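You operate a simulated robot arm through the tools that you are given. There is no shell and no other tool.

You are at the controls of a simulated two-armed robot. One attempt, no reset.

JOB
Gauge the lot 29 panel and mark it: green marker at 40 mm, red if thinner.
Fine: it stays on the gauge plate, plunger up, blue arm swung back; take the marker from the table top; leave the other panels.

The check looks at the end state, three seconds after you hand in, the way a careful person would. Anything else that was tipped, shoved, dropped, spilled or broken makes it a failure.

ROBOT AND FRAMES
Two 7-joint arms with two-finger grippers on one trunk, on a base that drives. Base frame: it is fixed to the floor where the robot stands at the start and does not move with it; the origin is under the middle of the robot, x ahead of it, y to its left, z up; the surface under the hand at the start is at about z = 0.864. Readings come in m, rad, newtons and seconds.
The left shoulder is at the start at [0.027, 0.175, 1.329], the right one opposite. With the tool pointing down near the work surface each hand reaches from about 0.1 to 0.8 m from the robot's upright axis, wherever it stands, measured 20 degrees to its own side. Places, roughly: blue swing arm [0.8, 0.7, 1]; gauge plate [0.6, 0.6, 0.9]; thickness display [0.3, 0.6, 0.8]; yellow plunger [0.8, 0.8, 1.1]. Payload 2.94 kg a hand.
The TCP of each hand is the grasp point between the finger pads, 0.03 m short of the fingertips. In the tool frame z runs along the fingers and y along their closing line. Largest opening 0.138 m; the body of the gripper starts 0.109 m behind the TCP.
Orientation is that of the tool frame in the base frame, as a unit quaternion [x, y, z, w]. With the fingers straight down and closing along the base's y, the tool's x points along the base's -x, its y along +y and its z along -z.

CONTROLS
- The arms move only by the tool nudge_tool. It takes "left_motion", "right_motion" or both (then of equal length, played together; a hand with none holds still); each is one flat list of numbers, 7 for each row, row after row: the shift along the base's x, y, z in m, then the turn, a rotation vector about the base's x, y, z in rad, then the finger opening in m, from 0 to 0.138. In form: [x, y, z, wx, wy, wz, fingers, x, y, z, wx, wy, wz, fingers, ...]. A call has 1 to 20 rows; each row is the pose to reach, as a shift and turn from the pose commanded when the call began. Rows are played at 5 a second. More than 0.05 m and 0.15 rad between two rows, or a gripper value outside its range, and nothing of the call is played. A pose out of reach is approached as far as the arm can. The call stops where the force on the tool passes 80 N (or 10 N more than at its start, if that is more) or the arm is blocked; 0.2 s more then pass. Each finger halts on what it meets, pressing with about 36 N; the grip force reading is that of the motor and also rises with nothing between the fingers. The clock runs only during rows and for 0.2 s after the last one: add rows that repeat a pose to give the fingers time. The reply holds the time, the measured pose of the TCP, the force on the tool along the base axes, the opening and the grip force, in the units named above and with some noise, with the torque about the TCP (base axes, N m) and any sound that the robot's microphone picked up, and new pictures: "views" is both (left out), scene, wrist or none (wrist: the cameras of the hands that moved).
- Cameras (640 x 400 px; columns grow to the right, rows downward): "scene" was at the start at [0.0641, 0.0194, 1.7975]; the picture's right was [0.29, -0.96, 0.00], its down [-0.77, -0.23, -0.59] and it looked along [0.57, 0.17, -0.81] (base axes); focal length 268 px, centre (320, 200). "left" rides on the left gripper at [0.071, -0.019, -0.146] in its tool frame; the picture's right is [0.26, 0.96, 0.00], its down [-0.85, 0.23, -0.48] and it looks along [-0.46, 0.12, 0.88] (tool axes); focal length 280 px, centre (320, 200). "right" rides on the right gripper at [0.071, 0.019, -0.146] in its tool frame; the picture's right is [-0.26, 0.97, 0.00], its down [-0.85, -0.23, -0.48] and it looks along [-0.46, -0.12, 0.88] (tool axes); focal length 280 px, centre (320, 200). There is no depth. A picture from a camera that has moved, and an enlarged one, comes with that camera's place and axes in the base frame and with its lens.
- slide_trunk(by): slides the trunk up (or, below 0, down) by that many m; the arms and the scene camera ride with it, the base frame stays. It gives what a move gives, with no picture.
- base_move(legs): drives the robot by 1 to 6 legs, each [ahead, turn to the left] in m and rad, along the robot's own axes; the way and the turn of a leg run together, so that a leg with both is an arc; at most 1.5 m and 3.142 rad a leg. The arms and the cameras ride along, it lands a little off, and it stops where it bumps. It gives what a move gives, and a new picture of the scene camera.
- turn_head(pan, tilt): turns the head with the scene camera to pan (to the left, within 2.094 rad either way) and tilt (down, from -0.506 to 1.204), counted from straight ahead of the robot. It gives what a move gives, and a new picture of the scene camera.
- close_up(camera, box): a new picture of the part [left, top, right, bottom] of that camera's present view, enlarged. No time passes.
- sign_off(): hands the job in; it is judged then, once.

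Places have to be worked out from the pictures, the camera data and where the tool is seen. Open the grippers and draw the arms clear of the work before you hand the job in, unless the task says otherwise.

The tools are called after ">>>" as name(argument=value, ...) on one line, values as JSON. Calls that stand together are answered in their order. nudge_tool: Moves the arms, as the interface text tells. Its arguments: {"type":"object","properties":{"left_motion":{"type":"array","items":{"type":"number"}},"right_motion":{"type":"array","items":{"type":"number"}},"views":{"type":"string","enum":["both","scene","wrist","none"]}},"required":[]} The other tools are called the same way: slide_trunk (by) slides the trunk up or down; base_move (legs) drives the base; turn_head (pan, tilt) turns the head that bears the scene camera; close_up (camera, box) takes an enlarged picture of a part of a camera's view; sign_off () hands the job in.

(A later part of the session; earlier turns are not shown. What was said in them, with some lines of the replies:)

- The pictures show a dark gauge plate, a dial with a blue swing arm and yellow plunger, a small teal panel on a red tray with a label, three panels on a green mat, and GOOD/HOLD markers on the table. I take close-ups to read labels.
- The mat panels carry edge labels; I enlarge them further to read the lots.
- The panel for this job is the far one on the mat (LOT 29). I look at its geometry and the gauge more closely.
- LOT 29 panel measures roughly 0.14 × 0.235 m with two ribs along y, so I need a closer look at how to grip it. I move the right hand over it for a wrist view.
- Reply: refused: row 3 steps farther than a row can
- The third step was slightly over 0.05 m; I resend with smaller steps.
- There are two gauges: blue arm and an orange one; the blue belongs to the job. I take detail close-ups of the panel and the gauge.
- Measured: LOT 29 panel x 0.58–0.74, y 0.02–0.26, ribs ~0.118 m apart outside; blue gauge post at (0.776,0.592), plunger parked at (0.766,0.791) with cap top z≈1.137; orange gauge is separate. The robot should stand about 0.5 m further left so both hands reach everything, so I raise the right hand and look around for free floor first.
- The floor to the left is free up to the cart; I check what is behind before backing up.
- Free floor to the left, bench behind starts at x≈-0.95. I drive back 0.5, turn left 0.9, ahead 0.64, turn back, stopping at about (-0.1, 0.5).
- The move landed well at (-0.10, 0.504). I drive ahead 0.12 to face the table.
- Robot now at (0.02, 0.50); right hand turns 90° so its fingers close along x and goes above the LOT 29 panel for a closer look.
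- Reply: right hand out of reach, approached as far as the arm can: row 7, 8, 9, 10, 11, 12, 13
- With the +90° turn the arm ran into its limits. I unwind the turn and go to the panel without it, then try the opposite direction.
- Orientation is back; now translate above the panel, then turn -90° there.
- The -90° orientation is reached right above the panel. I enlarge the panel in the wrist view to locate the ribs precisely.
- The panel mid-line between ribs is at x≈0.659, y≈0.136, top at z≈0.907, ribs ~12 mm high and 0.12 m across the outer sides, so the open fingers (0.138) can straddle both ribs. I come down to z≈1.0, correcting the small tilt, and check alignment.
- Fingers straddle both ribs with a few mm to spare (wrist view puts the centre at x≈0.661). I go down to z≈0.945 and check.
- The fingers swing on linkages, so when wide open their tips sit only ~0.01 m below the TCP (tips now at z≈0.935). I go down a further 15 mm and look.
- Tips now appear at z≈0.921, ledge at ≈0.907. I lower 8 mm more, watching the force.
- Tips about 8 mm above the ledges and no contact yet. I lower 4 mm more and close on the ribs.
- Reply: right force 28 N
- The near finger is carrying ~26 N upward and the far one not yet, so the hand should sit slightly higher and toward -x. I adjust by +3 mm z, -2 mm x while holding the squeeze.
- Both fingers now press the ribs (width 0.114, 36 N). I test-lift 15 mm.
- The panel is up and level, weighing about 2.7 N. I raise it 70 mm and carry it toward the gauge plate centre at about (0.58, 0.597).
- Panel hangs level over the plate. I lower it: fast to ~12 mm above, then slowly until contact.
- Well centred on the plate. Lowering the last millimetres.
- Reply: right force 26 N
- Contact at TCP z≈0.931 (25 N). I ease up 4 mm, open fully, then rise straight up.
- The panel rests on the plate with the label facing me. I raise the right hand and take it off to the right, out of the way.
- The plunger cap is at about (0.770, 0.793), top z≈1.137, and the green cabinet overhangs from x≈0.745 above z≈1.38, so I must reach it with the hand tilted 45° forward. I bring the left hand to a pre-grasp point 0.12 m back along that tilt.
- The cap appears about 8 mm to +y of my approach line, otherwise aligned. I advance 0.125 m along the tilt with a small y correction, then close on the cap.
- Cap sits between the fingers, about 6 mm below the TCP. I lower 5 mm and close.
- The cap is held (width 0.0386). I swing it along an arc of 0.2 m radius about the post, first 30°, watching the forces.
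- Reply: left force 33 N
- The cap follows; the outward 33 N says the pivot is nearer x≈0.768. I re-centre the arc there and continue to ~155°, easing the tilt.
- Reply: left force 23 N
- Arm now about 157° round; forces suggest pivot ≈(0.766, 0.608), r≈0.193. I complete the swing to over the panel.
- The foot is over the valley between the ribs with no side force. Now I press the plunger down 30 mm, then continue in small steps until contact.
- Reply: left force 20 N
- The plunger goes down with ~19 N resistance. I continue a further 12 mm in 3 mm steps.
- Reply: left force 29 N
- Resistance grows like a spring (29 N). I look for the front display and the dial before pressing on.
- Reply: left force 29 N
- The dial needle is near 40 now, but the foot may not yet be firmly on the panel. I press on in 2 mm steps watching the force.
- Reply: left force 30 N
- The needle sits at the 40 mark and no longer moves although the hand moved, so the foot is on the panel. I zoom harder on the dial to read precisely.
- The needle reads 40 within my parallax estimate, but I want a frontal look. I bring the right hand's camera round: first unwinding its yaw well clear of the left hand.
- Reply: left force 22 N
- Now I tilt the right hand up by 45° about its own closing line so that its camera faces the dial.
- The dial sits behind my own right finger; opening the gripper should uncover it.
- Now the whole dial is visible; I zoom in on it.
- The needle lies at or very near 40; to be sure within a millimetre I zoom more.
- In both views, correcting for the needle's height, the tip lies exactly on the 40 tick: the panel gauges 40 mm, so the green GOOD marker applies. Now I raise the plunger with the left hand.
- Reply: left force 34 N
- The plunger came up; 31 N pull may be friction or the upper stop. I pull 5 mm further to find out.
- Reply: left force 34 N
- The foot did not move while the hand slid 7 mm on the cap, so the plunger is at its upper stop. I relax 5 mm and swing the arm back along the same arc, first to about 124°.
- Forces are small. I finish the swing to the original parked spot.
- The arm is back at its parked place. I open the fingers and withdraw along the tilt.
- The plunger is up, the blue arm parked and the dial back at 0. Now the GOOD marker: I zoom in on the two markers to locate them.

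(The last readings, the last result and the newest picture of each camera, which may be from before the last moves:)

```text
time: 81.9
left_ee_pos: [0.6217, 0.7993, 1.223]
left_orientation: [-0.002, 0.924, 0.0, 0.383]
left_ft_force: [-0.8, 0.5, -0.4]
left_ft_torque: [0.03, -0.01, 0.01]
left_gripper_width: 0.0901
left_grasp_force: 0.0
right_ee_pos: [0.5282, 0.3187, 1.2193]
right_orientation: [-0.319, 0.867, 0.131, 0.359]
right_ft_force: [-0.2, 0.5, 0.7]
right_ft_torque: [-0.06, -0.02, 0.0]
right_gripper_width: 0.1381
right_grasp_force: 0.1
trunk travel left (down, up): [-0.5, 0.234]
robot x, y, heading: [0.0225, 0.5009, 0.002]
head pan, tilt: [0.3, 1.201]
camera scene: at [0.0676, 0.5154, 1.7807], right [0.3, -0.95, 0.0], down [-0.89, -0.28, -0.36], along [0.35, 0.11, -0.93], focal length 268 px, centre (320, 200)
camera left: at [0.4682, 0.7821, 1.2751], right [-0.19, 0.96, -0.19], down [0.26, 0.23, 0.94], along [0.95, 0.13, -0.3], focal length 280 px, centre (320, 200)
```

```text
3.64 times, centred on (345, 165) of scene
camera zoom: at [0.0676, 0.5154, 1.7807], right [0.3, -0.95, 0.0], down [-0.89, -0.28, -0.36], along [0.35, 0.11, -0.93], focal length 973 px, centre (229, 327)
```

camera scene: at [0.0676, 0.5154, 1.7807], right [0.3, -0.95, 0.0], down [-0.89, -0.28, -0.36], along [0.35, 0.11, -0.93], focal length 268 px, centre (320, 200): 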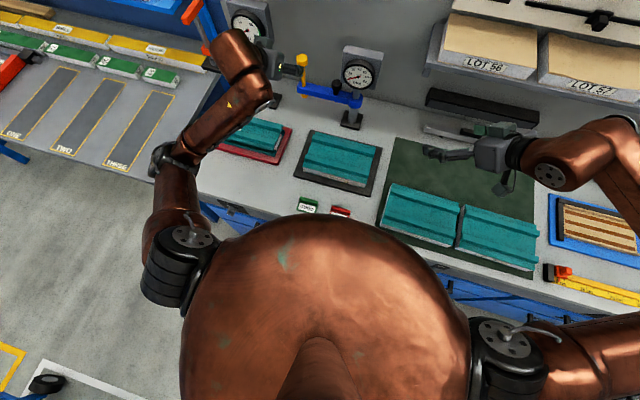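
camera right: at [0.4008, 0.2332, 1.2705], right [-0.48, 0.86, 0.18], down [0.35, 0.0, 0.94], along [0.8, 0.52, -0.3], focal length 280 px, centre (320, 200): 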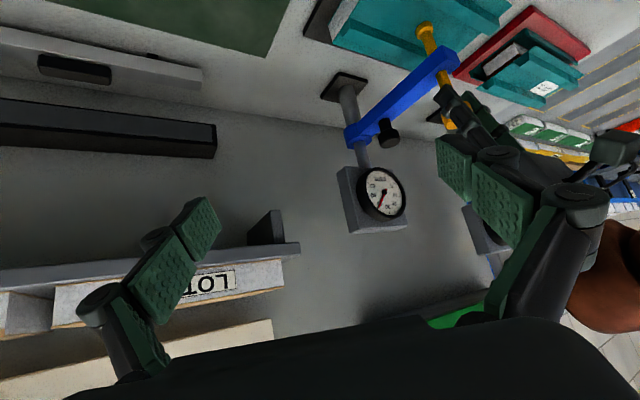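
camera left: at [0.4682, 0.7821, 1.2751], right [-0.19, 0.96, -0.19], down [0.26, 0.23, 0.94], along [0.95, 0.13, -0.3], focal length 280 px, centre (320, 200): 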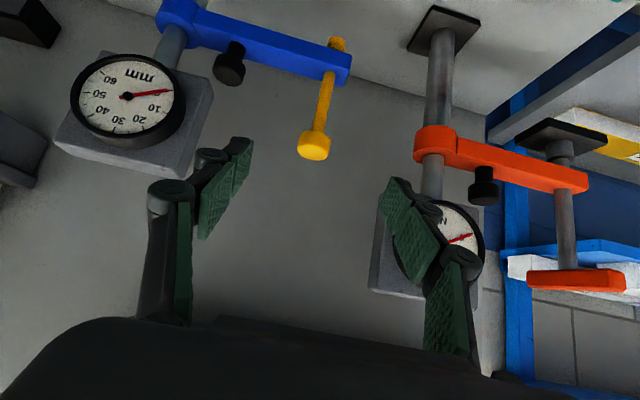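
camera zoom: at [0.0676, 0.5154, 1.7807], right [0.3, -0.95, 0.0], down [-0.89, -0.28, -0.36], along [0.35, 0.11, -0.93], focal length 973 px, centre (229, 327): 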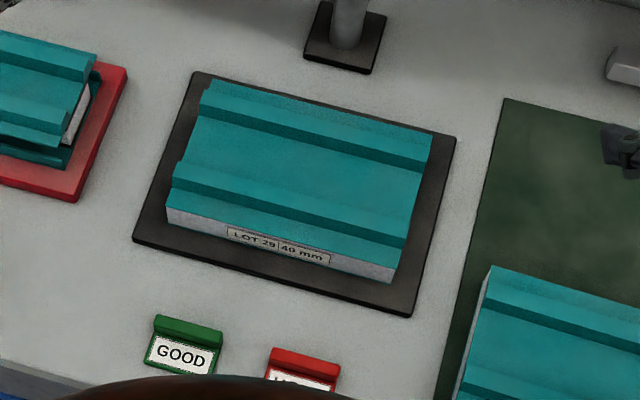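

GOOD marker spans about x 0.35–0.39, y 0.62–0.69, with its raised bar at x≈0.38. I bring the left hand upright above it.

>>> nudge_tool(left_motion=[-0.027, -0.016, -0.01, 0, 0.087, 0, 0.1, -0.055, -0.032, -0.02, 0, 0.174, 0, 0.11, -0.082, -0.048, -0.03, 0, 0.262, 0, 0.11, -0.11, -0.064, -0.05, 0, 0.349, 0, 0.11, -0.137, -0.08, -0.075, 0, 0.436, 0, 0.11, -0.165, -0.096, -0.1, 0, 0.523, 0, 0.11, -0.192, -0.112, -0.125, 0, 0.611, 0, 0.11, -0.22, -0.128, -0.15, 0, 0.698, 0, 0.11, -0.247, -0.144, -0.173, 0, 0.785, 0, 0.11, -0.247, -0.144, -0.173, 0, 0.785, 0, 0.11], views="both")

```text
time: 84.1
left_ee_pos: [0.3929, 0.646, 1.0302]
left_orientation: [-0.002, 1.0, 0.001, -0.002]
left_ft_force: [0.8, 0.0, 1.5]
left_ft_torque: [0.04, 0.0, -0.02]
left_gripper_width: 0.1101
left_grasp_force: 0.1
left hand out of reach, approached as far as the arm can: row 5, 6, 7, 8, 9, 10
right_ee_pos: [0.5304, 0.3157, 1.2176]
right_orientation: [-0.319, 0.867, 0.132, 0.358]
right_ft_force: [0.4, 0.1, -0.1]
right_ft_torque: [0.02, 0.0, 0.03]
right_gripper_width: 0.1379
right_grasp_force: 0.1
trunk travel left (down, up): [-0.5, 0.234]
robot x, y, heading: [0.0211, 0.5001, 0.004]
head pan, tilt: [0.3, 1.201]
camera scene: at [0.0692, 0.5125, 1.7807], right [0.3, -0.96, 0.0], down [-0.89, -0.28, -0.36], along [0.35, 0.11, -0.93], focal length 268 px, centre (320, 200)
camera left: at [0.3218, 0.6285, 1.1749], right [-0.27, 0.96, 0.0], down [0.85, 0.23, 0.47], along [0.46, 0.13, -0.88], focal length 280 px, centre (320, 200)
```

scene: 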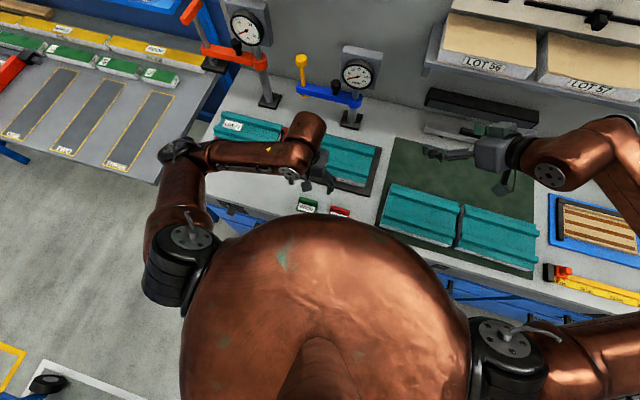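
left: 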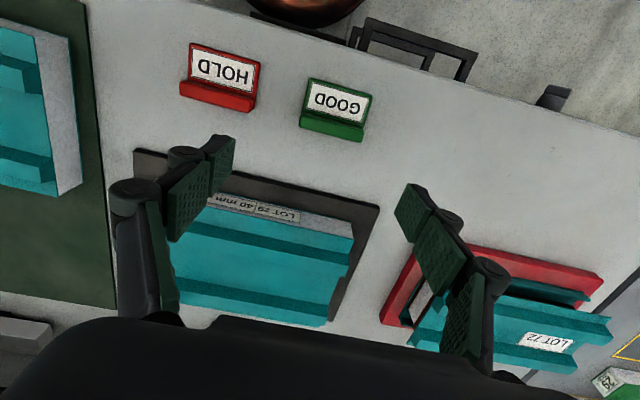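

That spot is too close to the body for the arm. I drive the base 0.18 m back so the marker comes into comfortable reach (both hands are well above the table).

>>> nudge_tool(left_motion=[0, 0, 0.04, 0, 0, 0, 0.11, 0, 0, 0.08, 0, 0, 0, 0.11], views="none")

>>> base_move(legs=[[-0.18, 0]])

```text
time: 84.7
left_ee_pos: [0.4026, 0.6543, 1.0613]
left_orientation: [0.0, 1.0, -0.001, -0.001]
left_ft_force: [-0.6, 0.1, -0.5]
left_ft_torque: [-0.04, 0.03, -0.03]
left_gripper_width: 0.1099
left_grasp_force: 0.0
left hand out of reach, approached as far as the arm can: row 1, 2
right_ee_pos: [0.5289, 0.3185, 1.2176]
right_orientation: [-0.318, 0.868, 0.13, 0.358]
right_ft_force: [-0.4, -0.1, -0.3]
right_ft_torque: [-0.06, 0.03, -0.01]
right_gripper_width: 0.1378
right_grasp_force: 0.1
trunk travel left (down, up): [-0.5, 0.234]
robot x, y, heading: [0.0194, 0.498, 0.004]
head pan, tilt: [0.3, 1.201]
```

```text
time: 86.2
left_ee_pos: [0.2146, 0.6527, 1.063]
left_orientation: [0.002, 1.0, 0.0, 0.001]
left_ft_force: [-0.6, 0.3, 0.9]
left_ft_torque: [0.01, -0.05, -0.02]
left_gripper_width: 0.11
left_grasp_force: 0.1
right_ee_pos: [0.3416, 0.3146, 1.2199]
right_orientation: [-0.319, 0.867, 0.131, 0.359]
right_ft_force: [-0.4, 0.3, 0.3]
right_ft_torque: [-0.04, -0.03, -0.06]
right_gripper_width: 0.138
right_grasp_force: 0.1
trunk travel left (down, up): [-0.5, 0.234]
robot x, y, heading: [-0.1658, 0.5016, 0.0]
head pan, tilt: [0.3, 1.201]
camera scene: at [-0.1192, 0.5151, 1.7807], right [0.3, -0.96, 0.0], down [-0.89, -0.28, -0.36], along [0.35, 0.11, -0.93], focal length 268 px, centre (320, 200)
```

scene: 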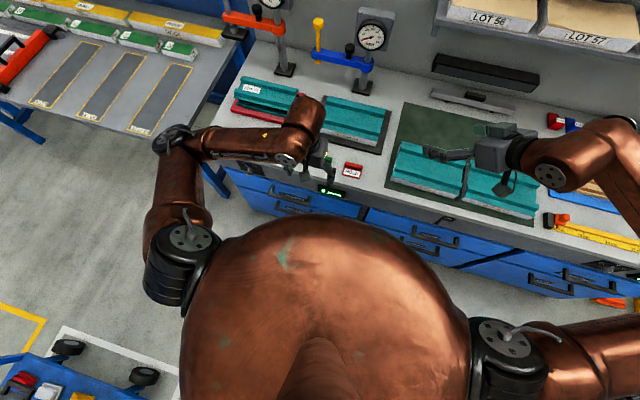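

Now I put the left wrist camera to view the marker squarely.

>>> nudge_tool(left_motion=[0.03, -0.003, 0, 0, 0, 0, 0.11, 0.06, -0.005, -0.005, 0, 0, 0, 0.11, 0.085, -0.007, -0.01, 0, 0, 0, 0.11, 0.085, -0.007, -0.01, 0, 0, 0, 0.11], views="both")

>>> close_up(camera="left", box=[200, 80, 460, 270])

>>> close_up(camera="scene", box=[300, 165, 380, 215])

```text
time: 87.2
left_ee_pos: [0.3018, 0.6468, 1.0518]
left_orientation: [0.0, 1.0, 0.0, 0.001]
left_ft_force: [0.1, -0.5, -0.2]
left_ft_torque: [0.0, -0.02, 0.01]
left_gripper_width: 0.1103
left_grasp_force: 0.1
right_ee_pos: [0.3423, 0.3163, 1.2179]
right_orientation: [-0.317, 0.868, 0.13, 0.359]
right_ft_force: [-0.4, -0.8, -0.5]
right_ft_torque: [0.01, 0.0, -0.02]
right_gripper_width: 0.1379
right_grasp_force: 0.1
trunk travel left (down, up): [-0.5, 0.234]
robot x, y, heading: [-0.1642, 0.4981, 0.002]
head pan, tilt: [0.3, 1.201]
camera scene: at [-0.1179, 0.5154, 1.7807], right [0.3, -0.96, 0.0], down [-0.89, -0.28, -0.36], along [0.35, 0.11, -0.93], focal length 268 px, centre (320, 200)
camera left: at [0.2313, 0.6289, 1.197], right [-0.26, 0.97, 0.0], down [0.85, 0.23, 0.48], along [0.46, 0.12, -0.88], focal length 280 px, centre (320, 200)
```

scene: 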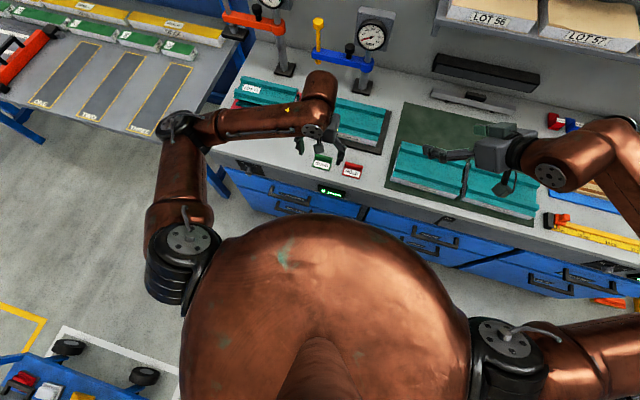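
left: 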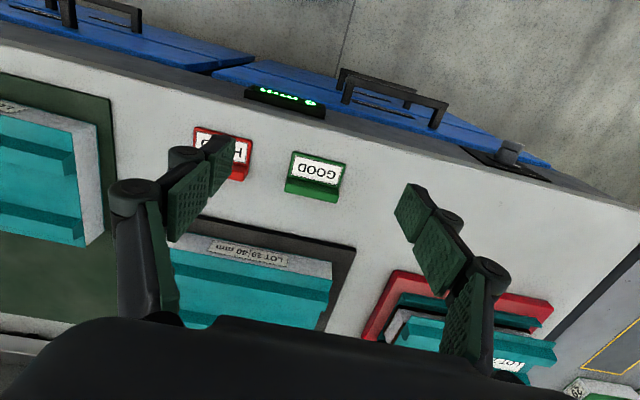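

```text
2.11 times, centred on (330, 175) of left
camera zoom: at [0.2313, 0.6289, 1.197], right [-0.26, 0.97, 0.0], down [0.85, 0.23, 0.48], along [0.46, 0.12, -0.88], focal length 590 px, centre (299, 253)
```

zoom: 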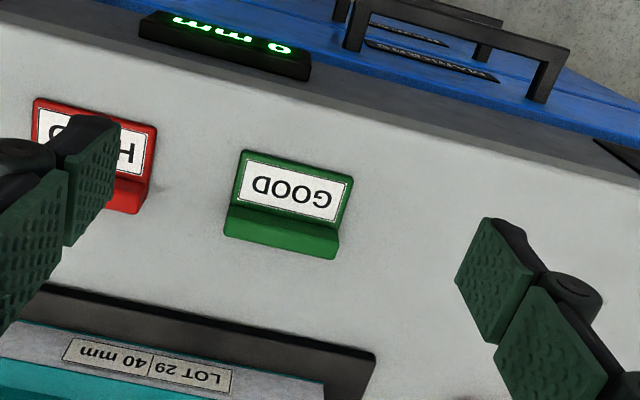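

```text
8.00 times, centred on (340, 190) of scene
camera zoom: at [-0.1179, 0.5154, 1.7807], right [0.3, -0.96, 0.0], down [-0.89, -0.28, -0.36], along [0.35, 0.11, -0.93], focal length 2141 px, centre (160, 280)
```

zoom: 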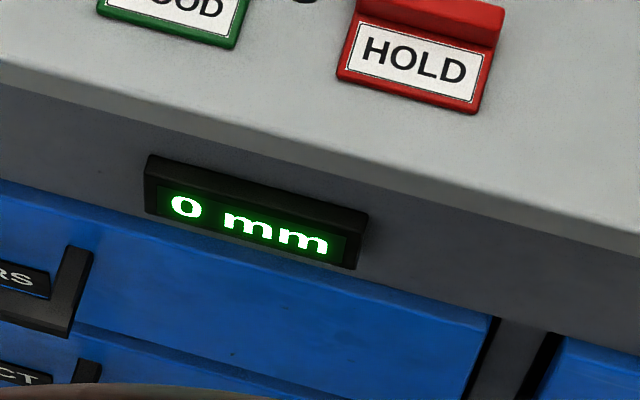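

The display reads 0 again with the arm parked. From the wrist view the GOOD marker spans x 0.346–0.391, y 0.625–0.692; I come over it, fingers either side in y, and stop at z≈0.91 to check.

>>> nudge_tool(left_motion=[0.025, 0.004, -0.02, 0, 0, 0, 0.11, 0.05, 0.008, -0.04, 0, 0, 0, 0.11, 0.076, 0.012, -0.06, 0, 0, 0, 0.11, 0.076, 0.012, -0.09, 0, 0, 0, 0.11, 0.076, 0.012, -0.12, 0, 0, 0, 0.11, 0.076, 0.012, -0.14, 0, 0, 0, 0.11, 0.076, 0.012, -0.14, 0, 0, 0, 0.11], views="both")

>>> close_up(camera="scene", box=[290, 125, 370, 185])

```text
time: 88.8
left_ee_pos: [0.3771, 0.6582, 0.9115]
left_orientation: [0.001, 1.0, 0.0, 0.0]
left_ft_force: [-0.5, 0.0, 0.6]
left_ft_torque: [-0.01, 0.03, 0.0]
left_gripper_width: 0.1099
left_grasp_force: 0.0
right_ee_pos: [0.3429, 0.3163, 1.2188]
right_orientation: [-0.317, 0.868, 0.131, 0.359]
right_ft_force: [-0.4, 0.5, -0.4]
right_ft_torque: [0.01, 0.01, -0.03]
right_gripper_width: 0.138
right_grasp_force: 0.0
trunk travel left (down, up): [-0.5, 0.234]
robot x, y, heading: [-0.1649, 0.5009, 0.001]
head pan, tilt: [0.3, 1.201]
camera scene: at [-0.1164, 0.515, 1.7806], right [0.3, -0.96, 0.0], down [-0.89, -0.28, -0.36], along [0.35, 0.11, -0.93], focal length 268 px, centre (320, 200)
camera left: at [0.3065, 0.6405, 1.0562], right [-0.26, 0.97, 0.0], down [0.85, 0.23, 0.48], along [0.46, 0.12, -0.88], focal length 280 px, centre (320, 200)
```

scene: 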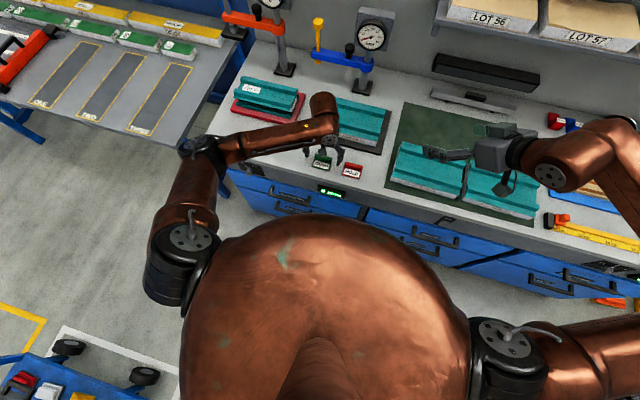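
left: 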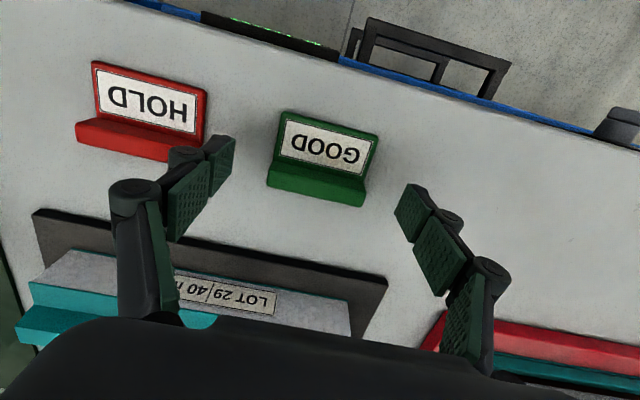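

```text
6.67 times, centred on (330, 155) of scene
camera zoom: at [-0.1164, 0.515, 1.7806], right [0.3, -0.96, 0.0], down [-0.89, -0.28, -0.36], along [0.35, 0.11, -0.93], focal length 1784 px, centre (253, 500)
```

zoom: 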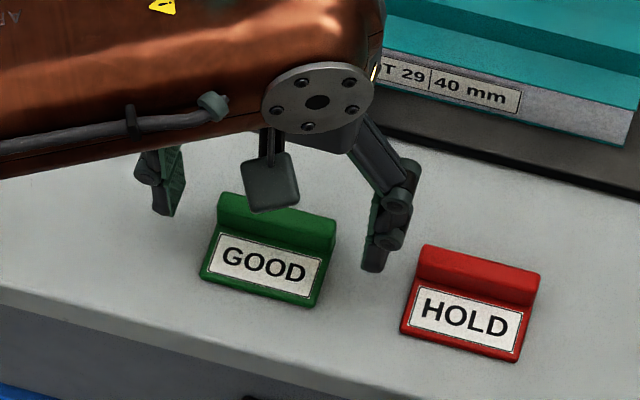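

Well aligned, with the fingers either side of the GOOD marker and clear of HOLD. I go down 14 mm and close.

>>> nudge_tool(left_motion=[0, 0, -0.007, 0, 0, 0, 0.11, 0, 0, -0.014, 0, 0, 0, 0.11, 0, 0, -0.014, 0, 0, 0, 0.09, 0, 0, -0.014, 0, 0, 0, 0.075, 0, 0, -0.014, 0, 0, 0, 0.06, 0, 0, -0.014, 0, 0, 0, 0.06, 0, 0, -0.014, 0, 0, 0, 0.06], views="both")

>>> close_up(camera="scene", box=[290, 125, 370, 185])

```text
time: 90.4
left_ee_pos: [0.3775, 0.6577, 0.8958]
left_orientation: [0.0, 1.0, -0.001, 0.001]
left_ft_force: [0.6, 0.8, -0.2]
left_ft_torque: [0.06, -0.01, -0.01]
left_gripper_width: 0.0687
left_grasp_force: 36.2
right_ee_pos: [0.3437, 0.3169, 1.2175]
right_orientation: [-0.318, 0.867, 0.131, 0.36]
right_ft_force: [-0.2, -0.2, -0.2]
right_ft_torque: [-0.01, 0.01, 0.04]
right_gripper_width: 0.1379
right_grasp_force: 0.1
trunk travel left (down, up): [-0.5, 0.234]
robot x, y, heading: [-0.1682, 0.4995, -0.006]
head pan, tilt: [0.3, 1.201]
camera scene: at [-0.1165, 0.5151, 1.7806], right [0.3, -0.96, 0.0], down [-0.89, -0.28, -0.36], along [0.35, 0.11, -0.93], focal length 268 px, centre (320, 200)
camera left: at [0.3063, 0.6402, 1.0417], right [-0.26, 0.97, 0.0], down [0.85, 0.23, 0.48], along [0.46, 0.12, -0.88], focal length 280 px, centre (320, 200)
```

scene: 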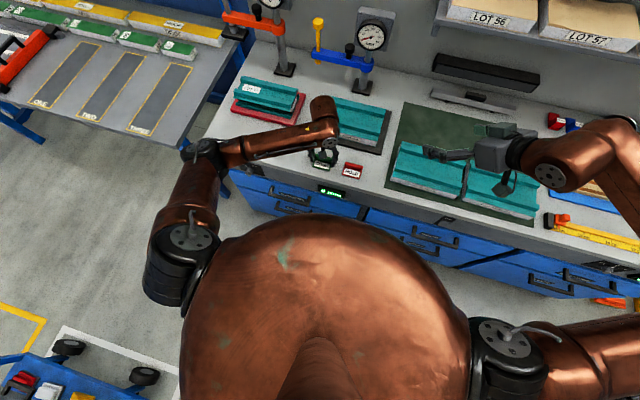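
left: 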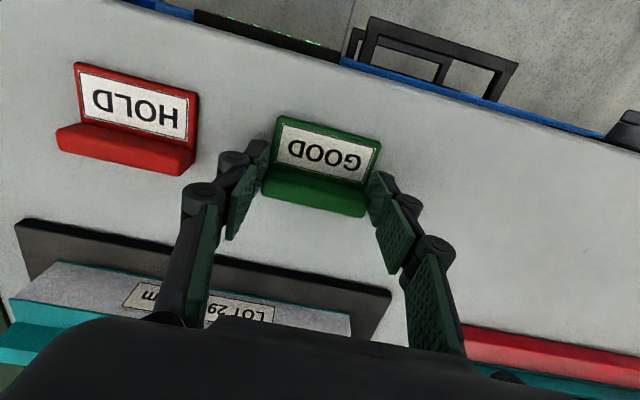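

```text
6.67 times, centred on (330, 155) of scene
camera zoom: at [-0.1165, 0.5151, 1.7806], right [0.3, -0.96, 0.0], down [-0.89, -0.28, -0.36], along [0.35, 0.11, -0.93], focal length 1784 px, centre (253, 500)
```

zoom: 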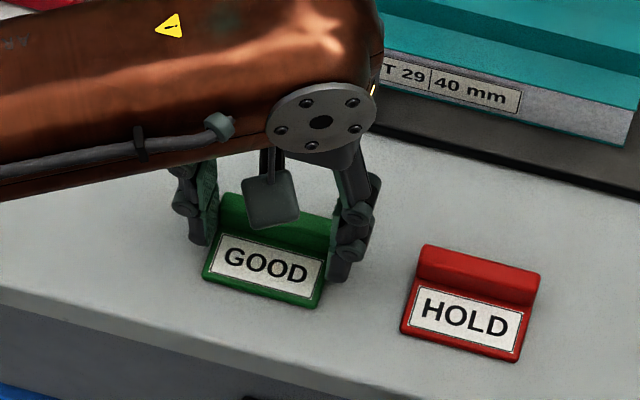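

The marker is gripped (0.0687). I lift it 0.13 m and move toward the panel, pausing to measure the valley with the wrist camera.

>>> nudge_tool(left_motion=[0, 0, 0.015, 0, 0, 0, 0.06, 0, 0, 0.05, 0, 0, 0, 0.06, 0, 0, 0.09, 0, 0, 0, 0.06, 0, 0, 0.13, 0, 0, 0, 0.06, 0.03, -0.015, 0.15, 0, 0, 0, 0.06, 0.06, -0.03, 0.15, 0, 0, 0, 0.06, 0.09, -0.045, 0.15, 0, 0, 0, 0.06, 0.1, -0.058, 0.15, 0, 0, 0, 0.06, 0.1, -0.058, 0.15, 0, 0, 0, 0.06], views="both")

>>> close_up(camera="left", box=[140, 100, 460, 320])

```text
time: 92.4
left_ee_pos: [0.4805, 0.6002, 1.0486]
left_orientation: [0.001, 1.0, 0.0, 0.0]
left_ft_force: [0.3, 0.0, -1.2]
left_ft_torque: [-0.02, 0.01, -0.02]
left_gripper_width: 0.0687
left_grasp_force: 36.1
right_ee_pos: [0.3434, 0.317, 1.2185]
right_orientation: [-0.318, 0.868, 0.131, 0.358]
right_ft_force: [0.4, 0.5, 0.3]
right_ft_torque: [-0.04, -0.02, 0.0]
right_gripper_width: 0.1381
right_grasp_force: 0.0
trunk travel left (down, up): [-0.5, 0.234]
robot x, y, heading: [-0.1661, 0.4975, 0.003]
head pan, tilt: [0.3, 1.201]
camera scene: at [-0.1163, 0.5156, 1.7806], right [0.3, -0.96, 0.0], down [-0.89, -0.28, -0.36], along [0.35, 0.11, -0.93], focal length 268 px, centre (320, 200)
camera left: at [0.4092, 0.5824, 1.193], right [-0.26, 0.97, 0.0], down [0.85, 0.23, 0.48], along [0.46, 0.12, -0.88], focal length 280 px, centre (320, 200)
```

scene: 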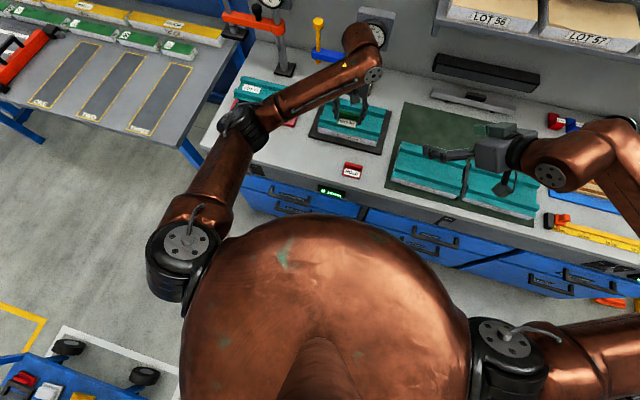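
left: 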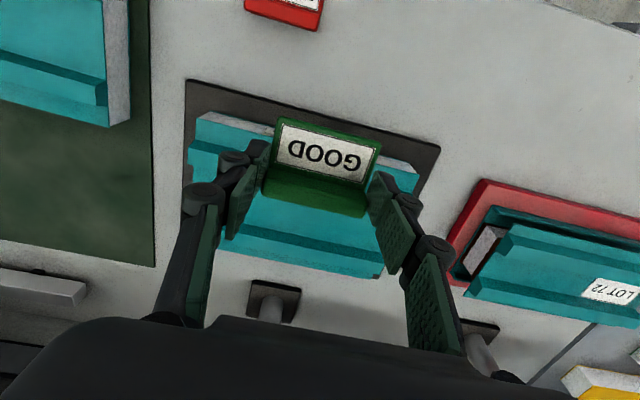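

```text
1.82 times, centred on (300, 210) of left
camera zoom: at [0.4092, 0.5824, 1.193], right [-0.26, 0.97, 0.0], down [0.85, 0.23, 0.48], along [0.46, 0.12, -0.88], focal length 510 px, centre (356, 182)
```

zoom: 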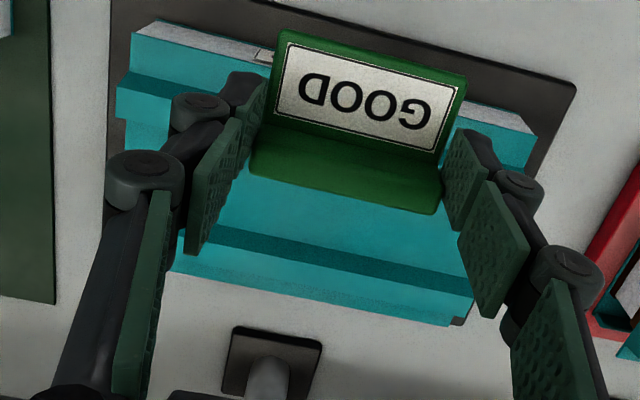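

The valley centre is at x≈0.575 (rib edge at 0.6055), so the TCP should be at x≈0.584 to centre the marker. I move over and lower to just above the panel.

>>> nudge_tool(left_motion=[0.035, 0, 0, 0, 0, 0, 0.06, 0.07, 0, 0, 0, 0, 0, 0.06, 0.104, 0, 0, 0, 0, 0, 0.06, 0.104, 0, -0.03, 0, 0, 0, 0.06, 0.104, 0, -0.06, 0, 0, 0, 0.06, 0.104, 0, -0.085, 0, 0, 0, 0.06, 0.104, 0, -0.085, 0, 0, 0, 0.06], views="both")

>>> close_up(camera="left", box=[160, 80, 480, 300])

>>> close_up(camera="scene", box=[300, 80, 400, 160])

```text
time: 94.0
left_ee_pos: [0.5819, 0.5988, 0.9636]
left_orientation: [0.0, 1.0, 0.0, 0.0]
left_ft_force: [-0.3, 0.4, -1.4]
left_ft_torque: [-0.01, -0.02, 0.04]
left_gripper_width: 0.0687
left_grasp_force: 35.8
right_ee_pos: [0.3431, 0.3158, 1.2181]
right_orientation: [-0.318, 0.868, 0.13, 0.358]
right_ft_force: [0.8, -0.1, -0.5]
right_ft_torque: [-0.01, 0.01, -0.02]
right_gripper_width: 0.1382
right_grasp_force: 0.0
trunk travel left (down, up): [-0.5, 0.234]
robot x, y, heading: [-0.1659, 0.4979, 0.001]
head pan, tilt: [0.3, 1.201]
camera scene: at [-0.1167, 0.5151, 1.7806], right [0.3, -0.96, 0.0], down [-0.89, -0.28, -0.36], along [0.35, 0.11, -0.93], focal length 268 px, centre (320, 200)
camera left: at [0.5105, 0.5821, 1.1089], right [-0.26, 0.97, 0.0], down [0.85, 0.23, 0.48], along [0.46, 0.12, -0.88], focal length 280 px, centre (320, 200)
```

scene: 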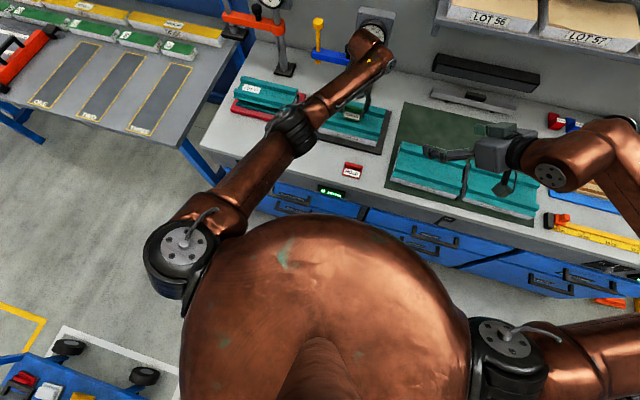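
left: 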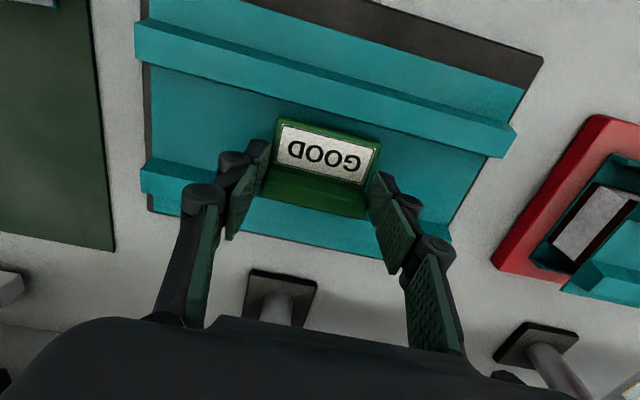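

```text
1.82 times, centred on (320, 190) of left
camera zoom: at [0.5105, 0.5821, 1.1089], right [-0.26, 0.97, 0.0], down [0.85, 0.23, 0.48], along [0.46, 0.12, -0.88], focal length 510 px, centre (320, 218)
```

zoom: 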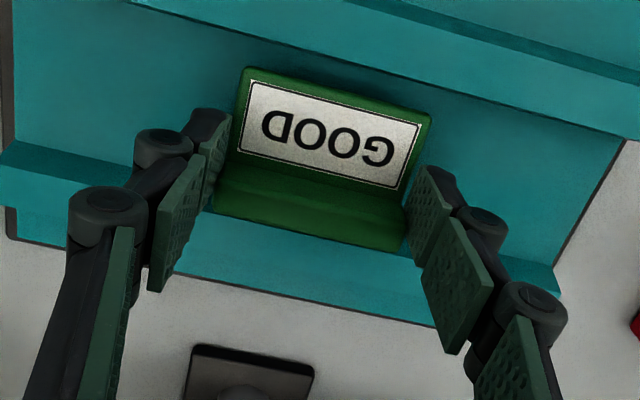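

```text
5.00 times, centred on (350, 120) of scene
camera zoom: at [-0.1167, 0.5151, 1.7806], right [0.3, -0.96, 0.0], down [-0.89, -0.28, -0.36], along [0.35, 0.11, -0.93], focal length 1338 px, centre (170, 600)
```

zoom: 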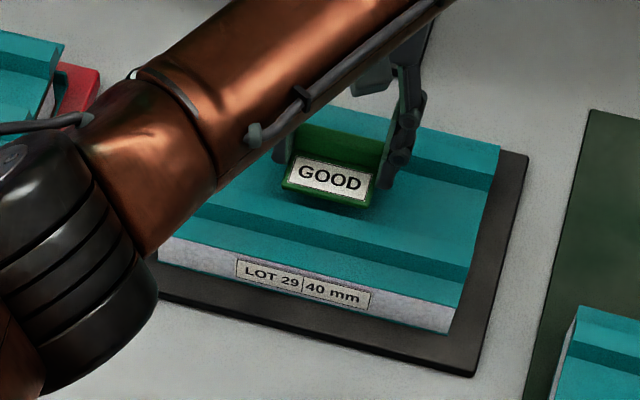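

Marker is over the valley, about 17 mm above it. I lower slowly until light contact.

>>> nudge_tool(left_motion=[-0.002, 0, -0.006, 0, 0, 0, 0.06, -0.002, 0, -0.011, 0, 0, 0, 0.06, -0.002, 0, -0.014, 0, 0, 0, 0.06, -0.002, 0, -0.016, 0, 0, 0, 0.06, -0.002, 0, -0.016, 0, 0, 0, 0.06], views="none")

```text
time: 95.2
left_ee_pos: [0.5788, 0.5992, 0.9492]
left_orientation: [0.001, 1.0, 0.001, 0.001]
left_ft_force: [1.0, 0.5, 7.6]
left_ft_torque: [0.11, 0.17, -0.02]
left_gripper_width: 0.069
left_grasp_force: 36.1
right_ee_pos: [0.3418, 0.3166, 1.2187]
right_orientation: [-0.317, 0.868, 0.131, 0.358]
right_ft_force: [0.7, -0.4, -0.5]
right_ft_torque: [-0.05, 0.01, 0.03]
right_gripper_width: 0.1381
right_grasp_force: 0.0
trunk travel left (down, up): [-0.5, 0.234]
robot x, y, heading: [-0.169, 0.4999, -0.001]
head pan, tilt: [0.3, 1.201]
```

Contact felt (≈8 N). I open the fingers and rise straight up.

>>> nudge_tool(left_motion=[0, 0, 0.001, 0, 0, 0, 0.07, 0, 0, 0.001, 0, 0, 0, 0.085, 0, 0, 0.001, 0, 0, 0, 0.1, 0, 0, 0.001, 0, 0, 0, 0.11, 0, 0, 0.02, 0, 0, 0, 0.11, 0, 0, 0.05, 0, 0, 0, 0.11, 0, 0, 0.09, 0, 0, 0, 0.11, 0, 0, 0.13, 0, 0, 0, 0.11], views="both")

>>> close_up(camera="left", box=[160, 60, 480, 280])

```text
time: 97.0
left_ee_pos: [0.579, 0.6014, 1.0785]
left_orientation: [0.001, 1.0, 0.0, 0.0]
left_ft_force: [0.4, 0.4, -0.2]
left_ft_torque: [-0.01, 0.02, 0.02]
left_gripper_width: 0.1099
left_grasp_force: 0.1
right_ee_pos: [0.3421, 0.3148, 1.2179]
right_orientation: [-0.318, 0.868, 0.131, 0.359]
right_ft_force: [0.7, 0.4, -0.7]
right_ft_torque: [0.04, 0.0, -0.02]
right_gripper_width: 0.138
right_grasp_force: 0.1
trunk travel left (down, up): [-0.5, 0.234]
robot x, y, heading: [-0.1622, 0.5004, 0.001]
head pan, tilt: [0.3, 1.201]
camera scene: at [-0.1172, 0.5144, 1.7806], right [0.3, -0.96, 0.0], down [-0.89, -0.28, -0.36], along [0.35, 0.11, -0.93], focal length 268 px, centre (320, 200)
camera left: at [0.5079, 0.5842, 1.2229], right [-0.26, 0.97, 0.0], down [0.85, 0.23, 0.48], along [0.46, 0.12, -0.88], focal length 280 px, centre (320, 200)
```

scene: 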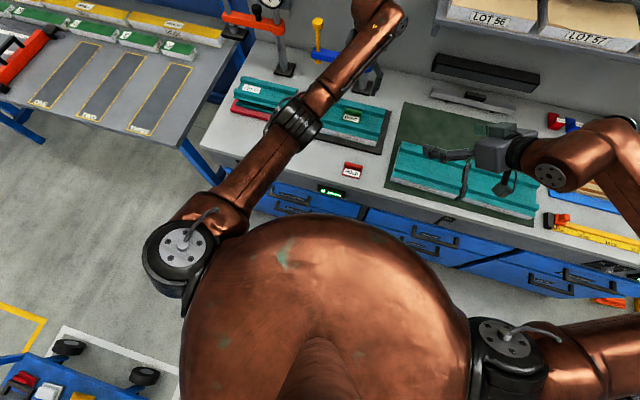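
left: 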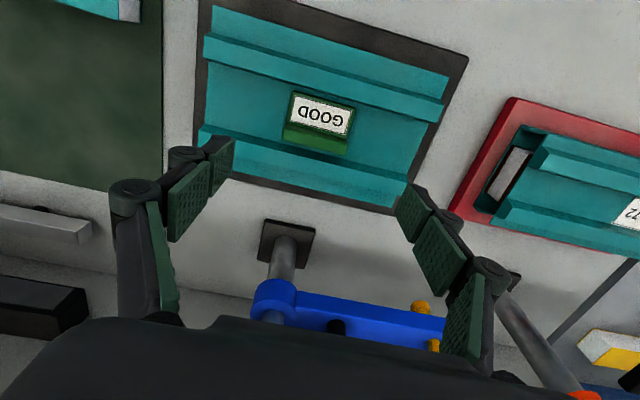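

```text
1.82 times, centred on (320, 170) of left
camera zoom: at [0.5079, 0.5842, 1.2229], right [-0.26, 0.97, 0.0], down [0.85, 0.23, 0.48], along [0.46, 0.12, -0.88], focal length 510 px, centre (320, 254)
```

zoom: 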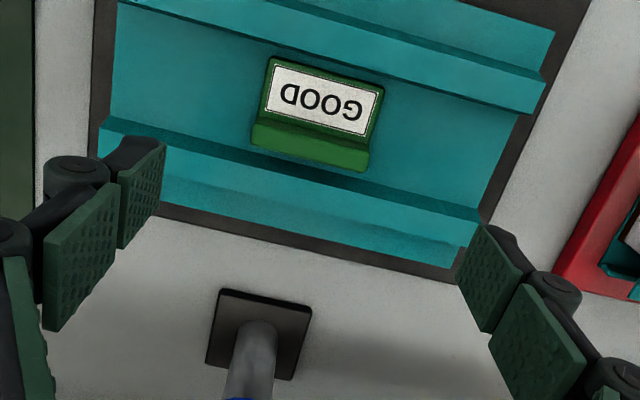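

The marker stands on the panel in the valley. I withdraw the left hand up and back toward the robot, and bring the right hand clear as well.

>>> nudge_tool(left_motion=[-0.02, 0, 0.03, 0, 0, 0, 0.11, -0.05, 0.01, 0.06, 0, 0, 0, 0.11, -0.09, 0.02, 0.08, 0, 0, 0, 0.11, -0.13, 0.03, 0.1, 0, 0, 0, 0.11, -0.17, 0.04, 0.12, 0, 0, 0, 0.12, -0.21, 0.05, 0.14, 0, 0, 0, 0.13, -0.25, 0.06, 0.16, 0, 0, 0, 0.138, -0.29, 0.07, 0.18, 0, 0, 0, 0.138, -0.31, 0.08, 0.2, 0, 0, 0, 0.138], views="none")

>>> turn_head(pan=0.15, tilt=0.85)

>>> close_up(camera="scene", box=[260, 100, 400, 240])

```text
time: 99.0
left_ee_pos: [0.2711, 0.6805, 1.278]
left_orientation: [0.001, 1.0, -0.001, 0.0]
left_ft_force: [0.5, -0.4, 0.1]
left_ft_torque: [-0.01, -0.01, -0.02]
left_gripper_width: 0.1381
left_grasp_force: 0.1
right_ee_pos: [0.3434, 0.3155, 1.2191]
right_orientation: [-0.317, 0.868, 0.13, 0.359]
right_ft_force: [-1.2, 0.9, 0.6]
right_ft_torque: [0.0, 0.0, -0.03]
right_gripper_width: 0.138
right_grasp_force: 0.0
trunk travel left (down, up): [-0.5, 0.234]
robot x, y, heading: [-0.1622, 0.5048, 0.004]
head pan, tilt: [0.3, 1.201]
```

```text
time: 99.8
left_ee_pos: [0.2729, 0.6801, 1.2786]
left_orientation: [0.001, 1.0, 0.0, 0.0]
left_ft_force: [0.1, 0.3, -0.5]
left_ft_torque: [-0.02, 0.02, 0.0]
left_gripper_width: 0.1381
left_grasp_force: 0.1
right_ee_pos: [0.3429, 0.3157, 1.2182]
right_orientation: [-0.317, 0.868, 0.13, 0.359]
right_ft_force: [0.1, -0.3, 0.8]
right_ft_torque: [-0.02, 0.04, -0.01]
right_gripper_width: 0.1379
right_grasp_force: 0.1
trunk travel left (down, up): [-0.5, 0.234]
robot x, y, heading: [-0.1607, 0.5013, 0.006]
head pan, tilt: [0.15, 0.85]
camera scene: at [-0.0929, 0.5103, 1.8043], right [0.15, -0.99, 0.0], down [-0.74, -0.11, -0.66], along [0.65, 0.1, -0.75], focal length 268 px, centre (320, 200)
```

scene: 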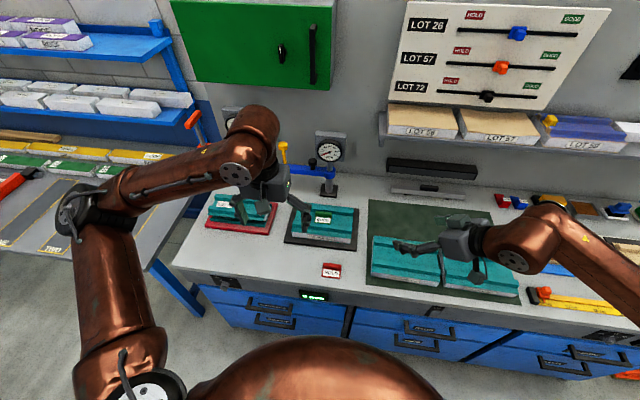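

```text
2.86 times, centred on (330, 170) of scene
camera zoom: at [-0.0929, 0.5103, 1.8043], right [0.15, -0.99, 0.0], down [-0.74, -0.11, -0.66], along [0.65, 0.1, -0.75], focal length 765 px, centre (291, 286)
```

zoom: 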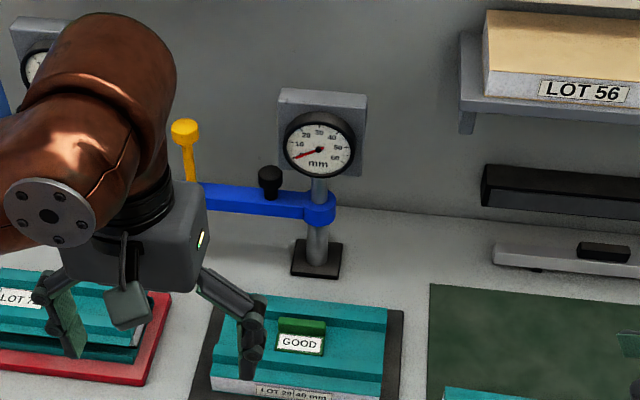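

I draw both hands further clear and take a final look at the whole scene.

>>> nudge_tool(left_motion=[-0.01, 0.04, 0.02, 0, 0, 0, 0.138, -0.02, 0.08, 0.04, 0, 0, 0, 0.138, -0.03, 0.12, 0.06, 0, 0, 0, 0.138, -0.04, 0.16, 0.08, 0, 0, 0, 0.138, -0.05, 0.2, 0.1, 0, 0, 0, 0.138], right_motion=[-0.01, -0.02, 0.02, 0, 0, 0, 0.138, -0.02, -0.04, 0.04, 0, 0, 0, 0.138, -0.03, -0.06, 0.06, 0, 0, 0, 0.138, -0.04, -0.08, 0.08, 0, 0, 0, 0.138, -0.05, -0.1, 0.1, 0, 0, 0, 0.138], views="scene")

>>> close_up(camera="scene", box=[270, 110, 390, 250])

>>> close_up(camera="scene", box=[285, 190, 365, 255])

```text
time: 101.0
left_ee_pos: [0.2225, 0.8798, 1.3764]
left_orientation: [0.002, 1.0, 0.0, -0.001]
left_ft_force: [0.2, 0.5, 0.1]
left_ft_torque: [-0.01, 0.08, 0.03]
left_gripper_width: 0.1379
left_grasp_force: 0.0
right_ee_pos: [0.2921, 0.2449, 1.3055]
right_orientation: [-0.315, 0.869, 0.131, 0.358]
right_ft_force: [0.1, -0.5, 0.0]
right_ft_torque: [0.03, 0.0, 0.02]
right_gripper_width: 0.1379
right_grasp_force: 0.0
right hand out of reach, approached as far as the arm can: row 3, 4, 5
trunk travel left (down, up): [-0.5, 0.234]
robot x, y, heading: [-0.1636, 0.5029, 0.001]
head pan, tilt: [0.15, 0.85]
camera scene: at [-0.0916, 0.5105, 1.8042], right [0.15, -0.99, 0.0], down [-0.74, -0.11, -0.66], along [0.65, 0.1, -0.75], focal length 268 px, centre (320, 200)
```

scene: 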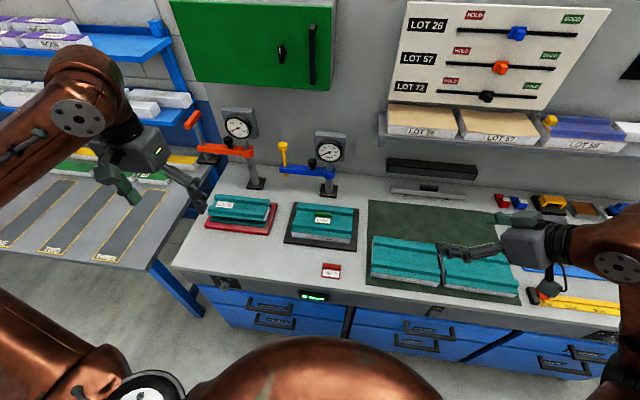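

```text
2.86 times, centred on (330, 180) of scene
camera zoom: at [-0.0916, 0.5105, 1.8042], right [0.15, -0.99, 0.0], down [-0.74, -0.11, -0.66], along [0.65, 0.1, -0.75], focal length 765 px, centre (291, 257)
```

zoom: 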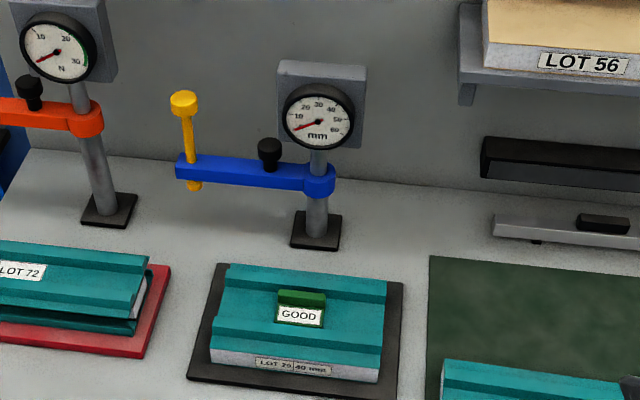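

```text
6.15 times, centred on (325, 222) of scene
camera zoom: at [-0.0916, 0.5105, 1.8042], right [0.15, -0.99, 0.0], down [-0.74, -0.11, -0.66], along [0.65, 0.1, -0.75], focal length 1647 px, centre (289, 62)
```

zoom: 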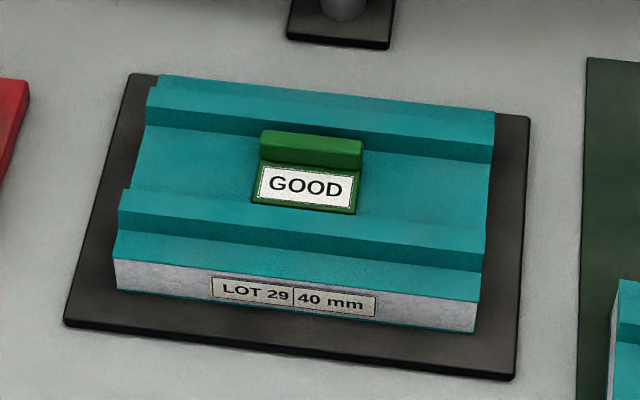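

The end state looks right: LOT 29 lies on the gauge plate and read 40 mm on the dial, and the GOOD marker sits flat on it. The plunger is up, the blue arm is parked, the display reads 0, the other panels and the HOLD marker are untouched, and both hands are open and clear. I hand in.

>>> sign_off()

```text
The job is handed in.
```

I gauged the lot 29 panel at 40 mm, put the green GOOD marker on it, and handed the job in. No verdict came back.

- **Reading:** I took it from the gauge's dial, because the robot's own body hid the thickness display while the plunger was down. Two camera views put the needle at 39.4 and 40.3 mm, on the 40 mark within about half a millimetre.
- **Panel:** it lies on the gauge plate with its label facing the front, and the marker sits flat between its two ribs.
- **Gauge:** the plunger is up, the blue arm is swung back to where it was parked, and the display reads 0 mm.
- **Everything else:** the other panels and the red HOLD marker looked undisturbed in the last picture. Both grippers are open and clear of the work.

The robot ended up about 0.5 m to the left of its starting spot and about 0.16 m further back from the table.
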